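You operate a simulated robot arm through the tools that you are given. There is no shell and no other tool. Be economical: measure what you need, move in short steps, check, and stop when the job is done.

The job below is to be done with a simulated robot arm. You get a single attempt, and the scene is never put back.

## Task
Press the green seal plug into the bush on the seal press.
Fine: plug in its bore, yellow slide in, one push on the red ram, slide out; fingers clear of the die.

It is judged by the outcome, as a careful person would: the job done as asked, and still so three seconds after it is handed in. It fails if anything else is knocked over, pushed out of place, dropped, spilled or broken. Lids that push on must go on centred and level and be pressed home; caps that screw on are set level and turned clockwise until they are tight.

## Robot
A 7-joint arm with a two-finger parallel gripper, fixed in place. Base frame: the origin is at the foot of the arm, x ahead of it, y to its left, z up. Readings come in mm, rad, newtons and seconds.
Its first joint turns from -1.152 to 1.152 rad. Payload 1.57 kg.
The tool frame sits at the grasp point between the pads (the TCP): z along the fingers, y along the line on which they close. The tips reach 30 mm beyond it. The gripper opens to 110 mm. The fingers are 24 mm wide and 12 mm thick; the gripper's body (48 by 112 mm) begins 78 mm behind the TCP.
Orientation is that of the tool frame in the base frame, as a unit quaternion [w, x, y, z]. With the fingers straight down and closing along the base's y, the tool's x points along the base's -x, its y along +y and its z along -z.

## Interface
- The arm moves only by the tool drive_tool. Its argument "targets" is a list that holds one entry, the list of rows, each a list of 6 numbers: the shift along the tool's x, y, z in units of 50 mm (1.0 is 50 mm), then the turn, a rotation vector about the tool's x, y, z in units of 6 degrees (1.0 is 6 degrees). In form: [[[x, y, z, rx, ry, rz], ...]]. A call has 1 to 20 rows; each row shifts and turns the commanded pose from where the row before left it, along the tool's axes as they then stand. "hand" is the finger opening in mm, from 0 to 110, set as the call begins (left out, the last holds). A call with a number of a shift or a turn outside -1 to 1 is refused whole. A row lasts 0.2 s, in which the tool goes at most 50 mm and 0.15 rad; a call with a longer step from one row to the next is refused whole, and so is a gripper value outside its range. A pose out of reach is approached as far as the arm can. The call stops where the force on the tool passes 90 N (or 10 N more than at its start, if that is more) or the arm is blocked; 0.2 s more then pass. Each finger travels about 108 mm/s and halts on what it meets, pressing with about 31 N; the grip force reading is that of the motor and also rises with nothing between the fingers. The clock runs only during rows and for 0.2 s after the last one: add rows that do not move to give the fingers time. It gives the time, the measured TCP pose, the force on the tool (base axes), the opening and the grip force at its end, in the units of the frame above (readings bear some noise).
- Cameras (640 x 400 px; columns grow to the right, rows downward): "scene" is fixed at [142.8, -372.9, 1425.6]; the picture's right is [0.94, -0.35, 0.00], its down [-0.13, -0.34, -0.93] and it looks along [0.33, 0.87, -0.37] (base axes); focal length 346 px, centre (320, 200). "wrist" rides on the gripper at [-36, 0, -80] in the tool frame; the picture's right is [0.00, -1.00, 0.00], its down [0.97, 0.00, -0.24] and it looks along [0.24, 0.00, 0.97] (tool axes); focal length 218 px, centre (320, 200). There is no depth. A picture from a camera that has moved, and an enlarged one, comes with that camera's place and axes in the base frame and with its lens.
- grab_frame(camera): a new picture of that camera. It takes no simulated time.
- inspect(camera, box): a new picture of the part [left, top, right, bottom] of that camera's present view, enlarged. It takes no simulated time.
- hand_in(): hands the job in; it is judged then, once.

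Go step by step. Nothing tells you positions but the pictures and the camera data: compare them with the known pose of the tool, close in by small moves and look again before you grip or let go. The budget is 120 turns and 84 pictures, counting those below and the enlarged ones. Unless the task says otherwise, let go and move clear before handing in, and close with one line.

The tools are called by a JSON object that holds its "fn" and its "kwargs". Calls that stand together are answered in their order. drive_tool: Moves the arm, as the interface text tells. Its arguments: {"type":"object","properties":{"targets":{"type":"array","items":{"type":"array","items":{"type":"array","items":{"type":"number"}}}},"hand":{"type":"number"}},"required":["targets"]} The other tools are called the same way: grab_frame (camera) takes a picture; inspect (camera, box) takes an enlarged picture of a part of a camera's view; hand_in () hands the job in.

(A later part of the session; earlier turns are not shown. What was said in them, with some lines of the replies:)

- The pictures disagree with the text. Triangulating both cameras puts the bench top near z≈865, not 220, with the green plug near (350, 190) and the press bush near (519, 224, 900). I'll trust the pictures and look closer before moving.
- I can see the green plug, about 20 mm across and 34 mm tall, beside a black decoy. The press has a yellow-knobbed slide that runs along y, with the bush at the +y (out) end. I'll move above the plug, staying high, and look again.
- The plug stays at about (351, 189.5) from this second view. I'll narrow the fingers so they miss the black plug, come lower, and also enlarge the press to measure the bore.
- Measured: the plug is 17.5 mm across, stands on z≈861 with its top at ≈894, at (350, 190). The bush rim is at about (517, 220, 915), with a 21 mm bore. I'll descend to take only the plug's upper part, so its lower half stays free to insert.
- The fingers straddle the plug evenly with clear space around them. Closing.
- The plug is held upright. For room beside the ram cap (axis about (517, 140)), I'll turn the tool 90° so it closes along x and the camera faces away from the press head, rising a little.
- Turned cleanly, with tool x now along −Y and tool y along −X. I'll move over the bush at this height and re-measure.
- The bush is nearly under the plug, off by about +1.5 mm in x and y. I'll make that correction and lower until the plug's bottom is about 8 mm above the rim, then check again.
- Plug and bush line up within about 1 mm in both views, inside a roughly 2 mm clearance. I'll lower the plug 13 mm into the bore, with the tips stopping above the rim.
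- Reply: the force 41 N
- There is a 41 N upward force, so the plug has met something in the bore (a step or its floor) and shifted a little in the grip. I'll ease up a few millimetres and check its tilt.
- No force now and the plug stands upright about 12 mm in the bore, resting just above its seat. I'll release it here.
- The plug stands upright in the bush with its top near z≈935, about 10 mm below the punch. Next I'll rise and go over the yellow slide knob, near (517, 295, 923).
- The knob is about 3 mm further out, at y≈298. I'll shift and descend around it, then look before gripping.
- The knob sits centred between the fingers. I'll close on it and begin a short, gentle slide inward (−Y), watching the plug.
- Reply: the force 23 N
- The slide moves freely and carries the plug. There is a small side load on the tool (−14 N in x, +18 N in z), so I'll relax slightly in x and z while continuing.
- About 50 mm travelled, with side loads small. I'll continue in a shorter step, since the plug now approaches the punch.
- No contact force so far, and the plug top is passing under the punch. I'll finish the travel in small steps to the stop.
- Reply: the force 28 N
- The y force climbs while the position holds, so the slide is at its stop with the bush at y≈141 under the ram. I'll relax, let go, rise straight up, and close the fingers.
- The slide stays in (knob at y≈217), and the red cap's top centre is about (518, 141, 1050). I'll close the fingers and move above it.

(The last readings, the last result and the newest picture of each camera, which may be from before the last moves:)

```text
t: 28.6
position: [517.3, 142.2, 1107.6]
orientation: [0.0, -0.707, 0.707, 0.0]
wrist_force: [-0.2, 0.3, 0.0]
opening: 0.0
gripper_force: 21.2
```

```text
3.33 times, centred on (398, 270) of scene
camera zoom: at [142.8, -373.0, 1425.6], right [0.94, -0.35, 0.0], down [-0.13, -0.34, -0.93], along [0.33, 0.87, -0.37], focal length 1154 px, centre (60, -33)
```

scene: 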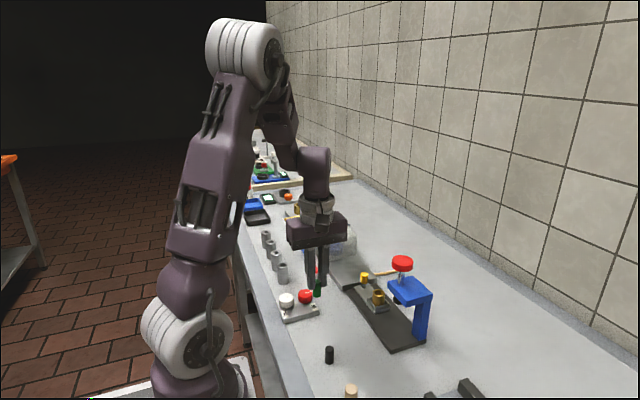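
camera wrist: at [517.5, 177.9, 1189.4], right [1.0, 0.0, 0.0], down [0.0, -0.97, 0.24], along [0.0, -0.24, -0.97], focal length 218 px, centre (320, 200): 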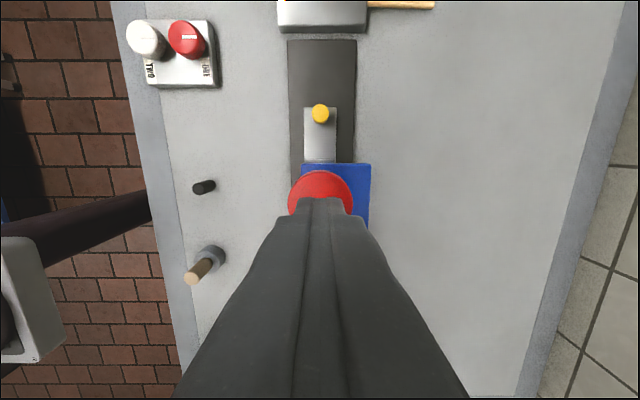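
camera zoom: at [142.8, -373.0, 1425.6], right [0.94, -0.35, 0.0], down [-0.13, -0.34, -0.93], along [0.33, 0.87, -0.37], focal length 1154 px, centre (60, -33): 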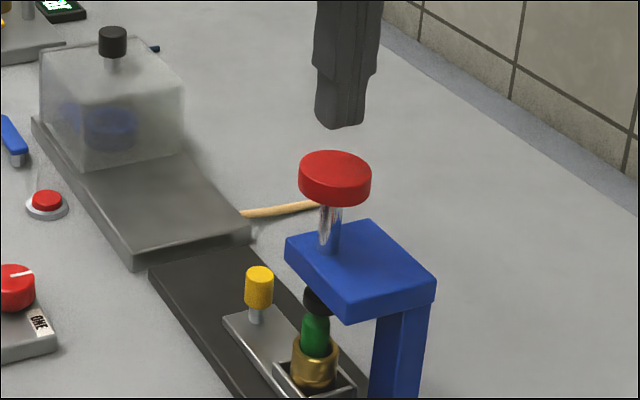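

The closed fingertips are centred over the cap, about 28 mm above it. Now one smooth push down, stopping when the ram bottoms.

{"fn": "drive_tool", "kwargs": {"targets": [[[0, 0, 0.25, 0, 0, 0], [0, 0, 0.2, 0, 0, 0], [0, 0, 0.08, 0, 0, 0], [0, 0, 0.06, 0, 0, 0], [0, 0, 0.06, 0, 0, 0], [0, 0, 0.06, 0, 0, 0], [0, 0, 0.06, 0, 0, 0], [0, 0, 0.06, 0, 0, 0], [0, 0, 0.06, 0, 0, 0], [0, 0, 0.06, 0, 0, 0], [0, 0, 0.06, 0, 0, 0], [0, 0, 0.06, 0, 0, 0], [0, 0, 0.06, 0, 0, 0], [0, 0, 0.06, 0, 0, 0], [0, 0, 0.06, 0, 0, 0], [0, 0, 0.06, 0, 0, 0], [0, 0, 0.06, 0, 0, 0]]]}}

{"fn": "inspect", "kwargs": {"camera": "scene", "box": [350, 240, 446, 330]}}

```text
t: 30.9
position: [518.5, 141.4, 1067.0]
orientation: [-0.004, 0.708, -0.706, 0.002]
wrist_force: [-16.6, -4.2, 32.4]
opening: 0.4
gripper_force: 21.0
stopped in row 11: the force on the tool passed its limit (the readings are from after the stop); the commanded pose is now the measured one
```

```text
4.44 times, centred on (398, 285) of scene
camera zoom: at [141.7, -373.2, 1425.7], right [0.94, -0.35, 0.0], down [-0.13, -0.34, -0.93], along [0.33, 0.87, -0.37], focal length 1539 px, centre (-27, -178)
```

zoom: 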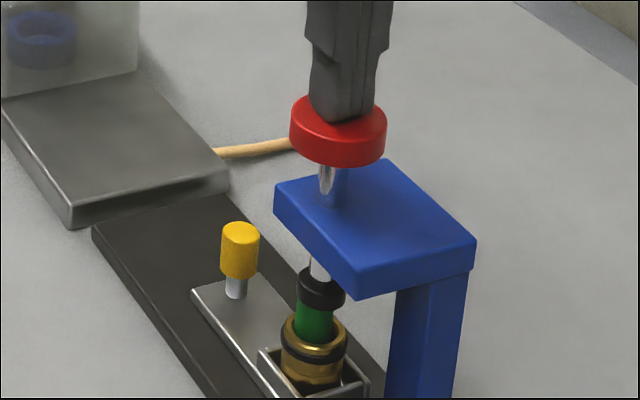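

{"fn": "inspect", "kwargs": {"camera": "scene", "box": [372, 285, 412, 330]}}

```text
8.89 times, centred on (392, 308) of scene
camera zoom: at [141.7, -373.2, 1425.7], right [0.94, -0.35, 0.0], down [-0.13, -0.34, -0.93], along [0.33, 0.87, -0.37], focal length 3078 px, centre (-320, -756)
```

zoom: 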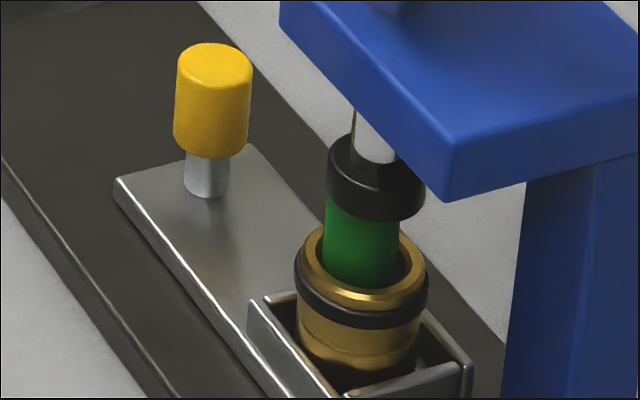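

A dark seal ring has appeared on the bush, so the press seems to have acted, though the tool stopped on its force limit. While still in the same push (32 N held), I'll press gently a little further to confirm the ram is at its end.

{"fn": "drive_tool", "kwargs": {"targets": [[[0, 0, 0.03, 0, 0, 0], [0, 0, 0.03, 0, 0, 0], [0, 0, 0.03, 0, 0, 0], [0, 0, 0.03, 0, 0, 0], [0, 0, 0.03, 0, 0, 0], [0, 0, 0.03, 0, 0, 0], [0, 0, 0.03, 0, 0, 0], [0, 0, 0.03, 0, 0, 0]]]}}

{"fn": "inspect", "kwargs": {"camera": "scene", "box": [372, 285, 412, 330]}}

```text
t: 31.7
position: [519.3, 140.8, 1067.2]
orientation: [-0.006, 0.708, -0.706, 0.005]
wrist_force: [-18.9, -3.2, 32.7]
opening: 0.0
gripper_force: 21.3
stopped in row 3: the force on the tool passed its limit (the readings are from after the stop); the commanded pose is now the measured one
```

```text
8.89 times, centred on (392, 308) of scene
camera zoom: at [141.7, -373.2, 1425.7], right [0.94, -0.35, 0.0], down [-0.13, -0.34, -0.93], along [0.33, 0.87, -0.37], focal length 3078 px, centre (-320, -756)
```

zoom: 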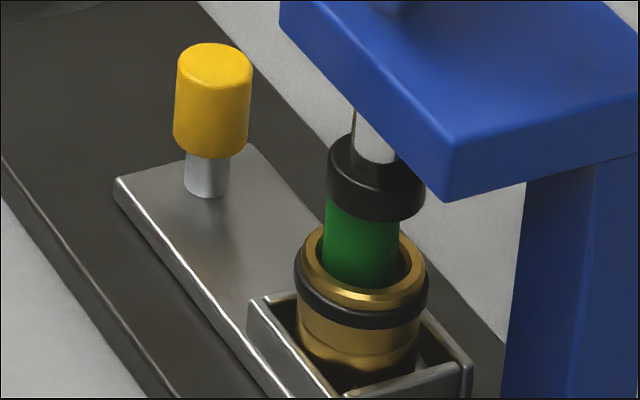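

The ram doesn't move any further at over 90 N, so it is at its end and the seal ring is in place. I'll lift off the ram and see that it returns.

{"fn": "drive_tool", "kwargs": {"targets": [[[0, 0, -0.2, 0, 0, 0], [0, 0, -0.4, 0, 0, 0], [0, 0, -0.3, 0, 0, 0], [0, 0, 0, 0, 0, 0]]]}}

{"fn": "inspect", "kwargs": {"camera": "scene", "box": [350, 240, 446, 330]}}

```text
t: 32.7
position: [519.3, 141.0, 1110.7]
orientation: [-0.007, 0.708, -0.706, 0.003]
wrist_force: [-0.1, 0.3, 0.3]
opening: 0.0
gripper_force: 21.1
```

```text
4.44 times, centred on (398, 285) of scene
camera zoom: at [142.8, -372.9, 1425.6], right [0.94, -0.35, 0.0], down [-0.13, -0.34, -0.93], along [0.33, 0.87, -0.37], focal length 1539 px, centre (-27, -178)
```

zoom: 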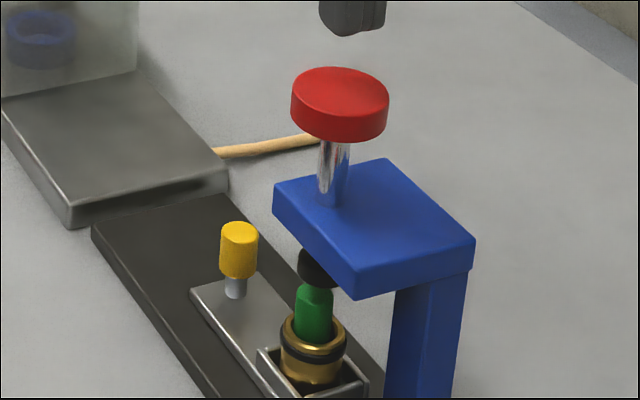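

The ram sprang back up and the ring remains. Now I'll go back to the knob, opening the fingers on the way, and check before descending.

{"fn": "drive_tool", "kwargs": {"targets": [[[-0.5, 0.01, 0, 0, 0, 0], [-0.5, 0.01, 0, 0, 0, 0], [-0.52, 0.012, 0, 0, 0, 0], [0, 0, 0.6, 0, 0, 0], [0, 0, 0.6, 0, 0, 0], [0, 0, 0.6, 0, 0, 0], [0, 0, 0, 0, 0, 0]]], "hand": 38}}

{"fn": "grab_frame", "kwargs": {"camera": "wrist"}}

```text
t: 34.3
position: [519.4, 216.3, 1019.9]
orientation: [-0.006, 0.707, -0.707, 0.003]
wrist_force: [-0.6, 0.2, 0.7]
opening: 37.9
gripper_force: 0.1
```

```text
34 pictures are left
camera wrist: at [518.1, 252.2, 1100.7], right [1.0, 0.0, 0.01], down [0.0, -0.97, 0.24], along [0.01, -0.24, -0.97], focal length 218 px, centre (320, 200)
```

wrist: 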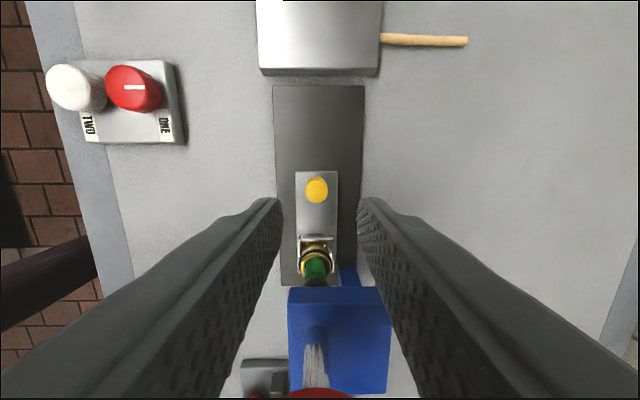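

The tool picked up a slight (0.7°) tilt during the press. I'll correct that with a 1 mm x offset and descend around the knob.

{"fn": "drive_tool", "kwargs": {"targets": [[[0, 0.022, 0, -0.12, 0, 0], [0, 0, 0.5, 0, 0, 0], [0, 0, 0.6, 0, 0, 0], [0, 0, 0.4, 0, 0, 0], [0, 0, 0.2, 0, 0, 0], [0, 0, 0, 0, 0, 0]]]}}

{"fn": "inspect", "kwargs": {"camera": "wrist", "box": [240, 150, 400, 250]}}

{"fn": "inspect", "kwargs": {"camera": "scene", "box": [350, 240, 446, 330]}}

```text
t: 35.7
position: [517.4, 217.3, 936.4]
orientation: [-0.002, 0.708, -0.706, -0.001]
wrist_force: [-0.4, -0.3, -0.2]
opening: 38.2
gripper_force: 0.1
```

```text
4.00 times, centred on (320, 200) of wrist
camera zoom: at [517.2, 253.2, 1016.2], right [1.0, 0.0, 0.0], down [0.0, -0.97, 0.24], along [0.0, -0.24, -0.97], focal length 873 px, centre (320, 200)
```

zoom: 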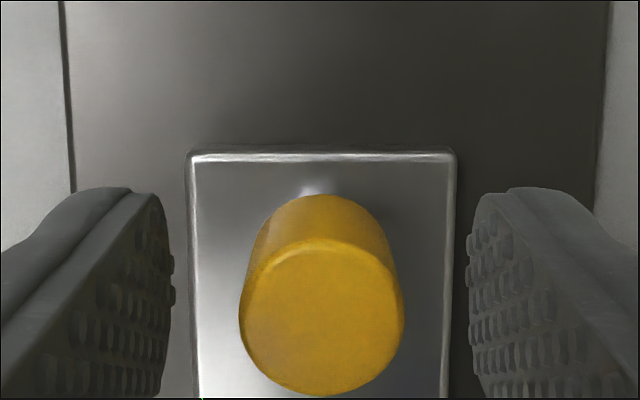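

```text
4.44 times, centred on (398, 285) of scene
camera zoom: at [142.8, -372.9, 1425.6], right [0.94, -0.35, 0.0], down [-0.13, -0.34, -0.93], along [0.33, 0.87, -0.37], focal length 1539 px, centre (-27, -178)
```

zoom: 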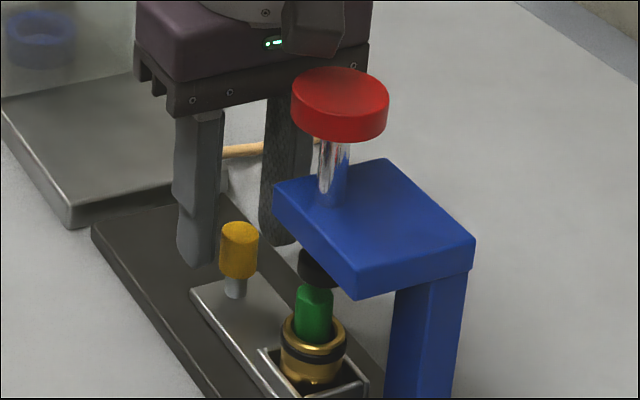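

The knob is centred between the fingers. I'll grip it and draw the slide out along +Y, in two stages.

{"fn": "drive_tool", "kwargs": {"targets": [[[0, 0, 0, 0, 0, 0], [0, 0, 0, 0, 0, 0], [0, 0, 0, 0, 0, 0]]], "hand": 14}}

{"fn": "drive_tool", "kwargs": {"targets": [[[-0.04, 0, 0, 0, 0, 0], [-0.08, 0, 0, 0, 0, 0], [-0.1, 0, 0, 0, 0, 0], [-0.1, 0, 0, 0, 0, 0], [-0.1, 0, 0, 0, 0, 0], [-0.1, 0, 0, 0, 0, 0], [-0.1, 0, 0, 0, 0, 0], [-0.1, 0, 0, 0, 0, 0], [-0.1, 0, 0, 0, 0, 0], [0, 0, 0, 0, 0, 0]]]}}

{"fn": "inspect", "kwargs": {"camera": "scene", "box": [340, 240, 446, 330]}}

```text
t: 36.5
position: [517.9, 216.8, 934.9]
orientation: [-0.002, 0.708, -0.706, -0.001]
wrist_force: [3.6, 0.7, -4.1]
opening: 18.9
gripper_force: 33.5
```

```text
t: 38.7
position: [519.2, 259.3, 935.9]
orientation: [-0.002, 0.708, -0.707, -0.001]
wrist_force: [-3.4, -0.4, 26.0]
opening: 19.2
gripper_force: 33.6
```

```text
4.44 times, centred on (393, 285) of scene
camera zoom: at [142.3, -373.2, 1425.6], right [0.94, -0.35, 0.0], down [-0.13, -0.34, -0.93], along [0.33, 0.87, -0.37], focal length 1539 px, centre (-4, -178)
```

zoom: 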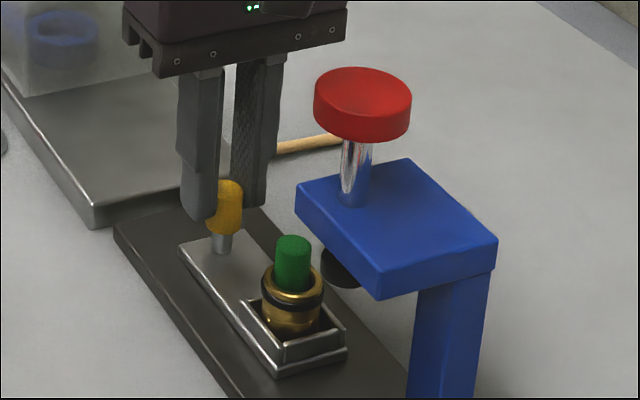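

Out 42 mm and moving well; I'll ease the vertical load slightly and finish to the outer stop at about y=298.

{"fn": "drive_tool", "kwargs": {"targets": [[[-0.02, 0, -0.015, 0, 0, 0], [-0.1, 0, 0, 0, 0, 0], [-0.1, 0, 0, 0, 0, 0], [-0.1, 0, 0, 0, 0, 0], [-0.1, 0, 0, 0, 0, 0], [-0.1, 0, 0, 0, 0, 0], [-0.1, 0, 0, 0, 0, 0], [-0.1, 0, 0, 0, 0, 0], [-0.05, 0, 0, 0, 0, 0], [0, 0, 0, 0, 0, 0]]]}}

```text
t: 40.9
position: [518.0, 297.9, 935.3]
orientation: [-0.001, 0.707, -0.707, 0.0]
wrist_force: [6.1, -3.4, -25.9]
opening: 19.4
gripper_force: 33.4
```

{"fn": "drive_tool", "kwargs": {"targets": [[[-0.03, 0, 0.012, 0, 0, 0], [-0.02, 0, 0, 0, 0, 0], [0, 0, 0, 0, 0, 0]]]}}

{"fn": "inspect", "kwargs": {"camera": "scene", "box": [340, 240, 446, 330]}}

```text
t: 41.7
position: [518.4, 298.1, 935.9]
orientation: [0.001, 0.708, -0.707, 0.0]
wrist_force: [-4.3, -19.9, -7.4]
opening: 19.3
gripper_force: 33.2
```

```text
4.44 times, centred on (393, 285) of scene
camera zoom: at [142.8, -373.4, 1425.5], right [0.94, -0.35, 0.0], down [-0.13, -0.34, -0.93], along [0.33, 0.87, -0.37], focal length 1539 px, centre (-4, -178)
```

zoom: 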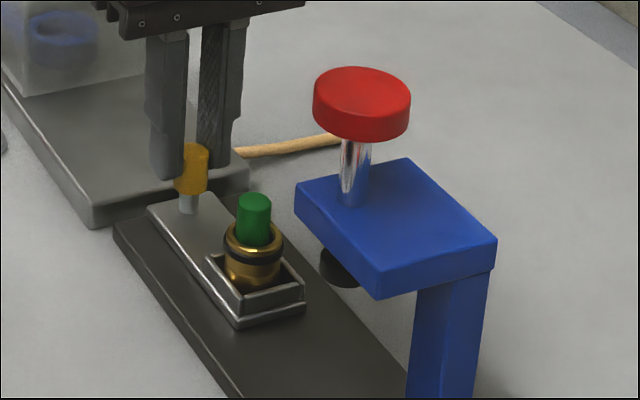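

The slide is back at its outer stop (−20 N and holding), with the sealed bush and plug upright. I'll relax, open, rise straight up and make a last check.

{"fn": "drive_tool", "kwargs": {"targets": [[[0.04, 0, 0, 0, 0, 0], [0, 0, 0, 0, 0, 0]]]}}

{"fn": "drive_tool", "kwargs": {"targets": [[[0, 0, 0, 0, 0, 0], [0, 0, 0, 0, 0, 0], [0, 0, -0.4, 0, 0, 0], [0, 0, -0.8, 0, 0, 0], [0, 0, -0.8, 0, 0, 0], [0, 0, -0.8, 0, 0, 0], [0, 0, 0, 0, 0, 0]]], "hand": 38}}

{"fn": "grab_frame", "kwargs": {"camera": "scene"}}

{"fn": "inspect", "kwargs": {"camera": "scene", "box": [350, 260, 406, 310]}}

{"fn": "inspect", "kwargs": {"camera": "wrist", "box": [260, 150, 380, 300]}}

```text
t: 42.3
position: [516.8, 297.6, 936.6]
orientation: [-0.002, 0.708, -0.707, -0.002]
wrist_force: [-6.3, -13.3, -1.7]
opening: 19.1
gripper_force: 33.3
```

```text
t: 43.9
position: [516.4, 297.1, 1075.6]
orientation: [-0.001, 0.708, -0.707, -0.001]
wrist_force: [0.4, 0.8, -0.3]
opening: 38.1
gripper_force: 0.0
```

```text
29 pictures are left
```

scene: 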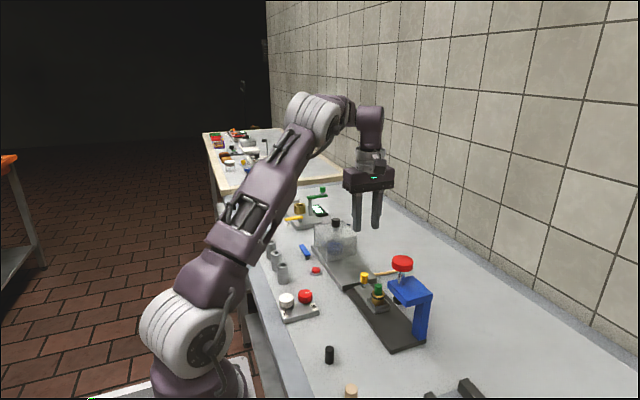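

```text
8.00 times, centred on (378, 285) of scene
camera zoom: at [142.8, -372.9, 1425.6], right [0.94, -0.35, 0.0], down [-0.13, -0.34, -0.93], along [0.33, 0.87, -0.37], focal length 2770 px, centre (-144, -480)
```

zoom: 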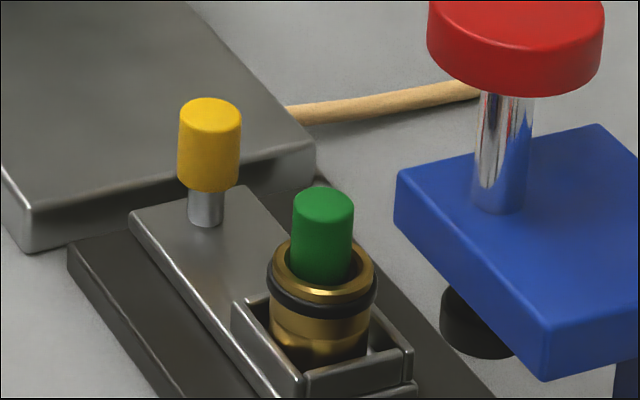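

```text
2.67 times, centred on (320, 225) of wrist
camera zoom: at [515.7, 332.7, 1156.4], right [1.0, 0.0, 0.0], down [0.0, -0.97, 0.24], along [0.0, -0.24, -0.97], focal length 582 px, centre (320, 133)
```

zoom: 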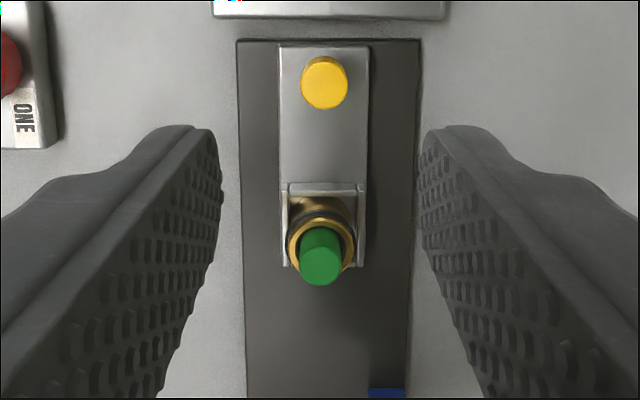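

The plug stands in the bush with the seal ring formed, the slide is out, the ram is up, nothing else has moved and the gripper is clear. Handing in.

{"fn": "hand_in", "kwargs": {}}

```text
The job is handed in.
```

The green plug was pressed into the bush with one push on the ram. A dark seal ring formed on the bush, the slide is back out and the gripper is clear. The plug still stands about 20 mm above the bush rim, because it was already bottomed and the ram would not move it further at the 90 N limit.
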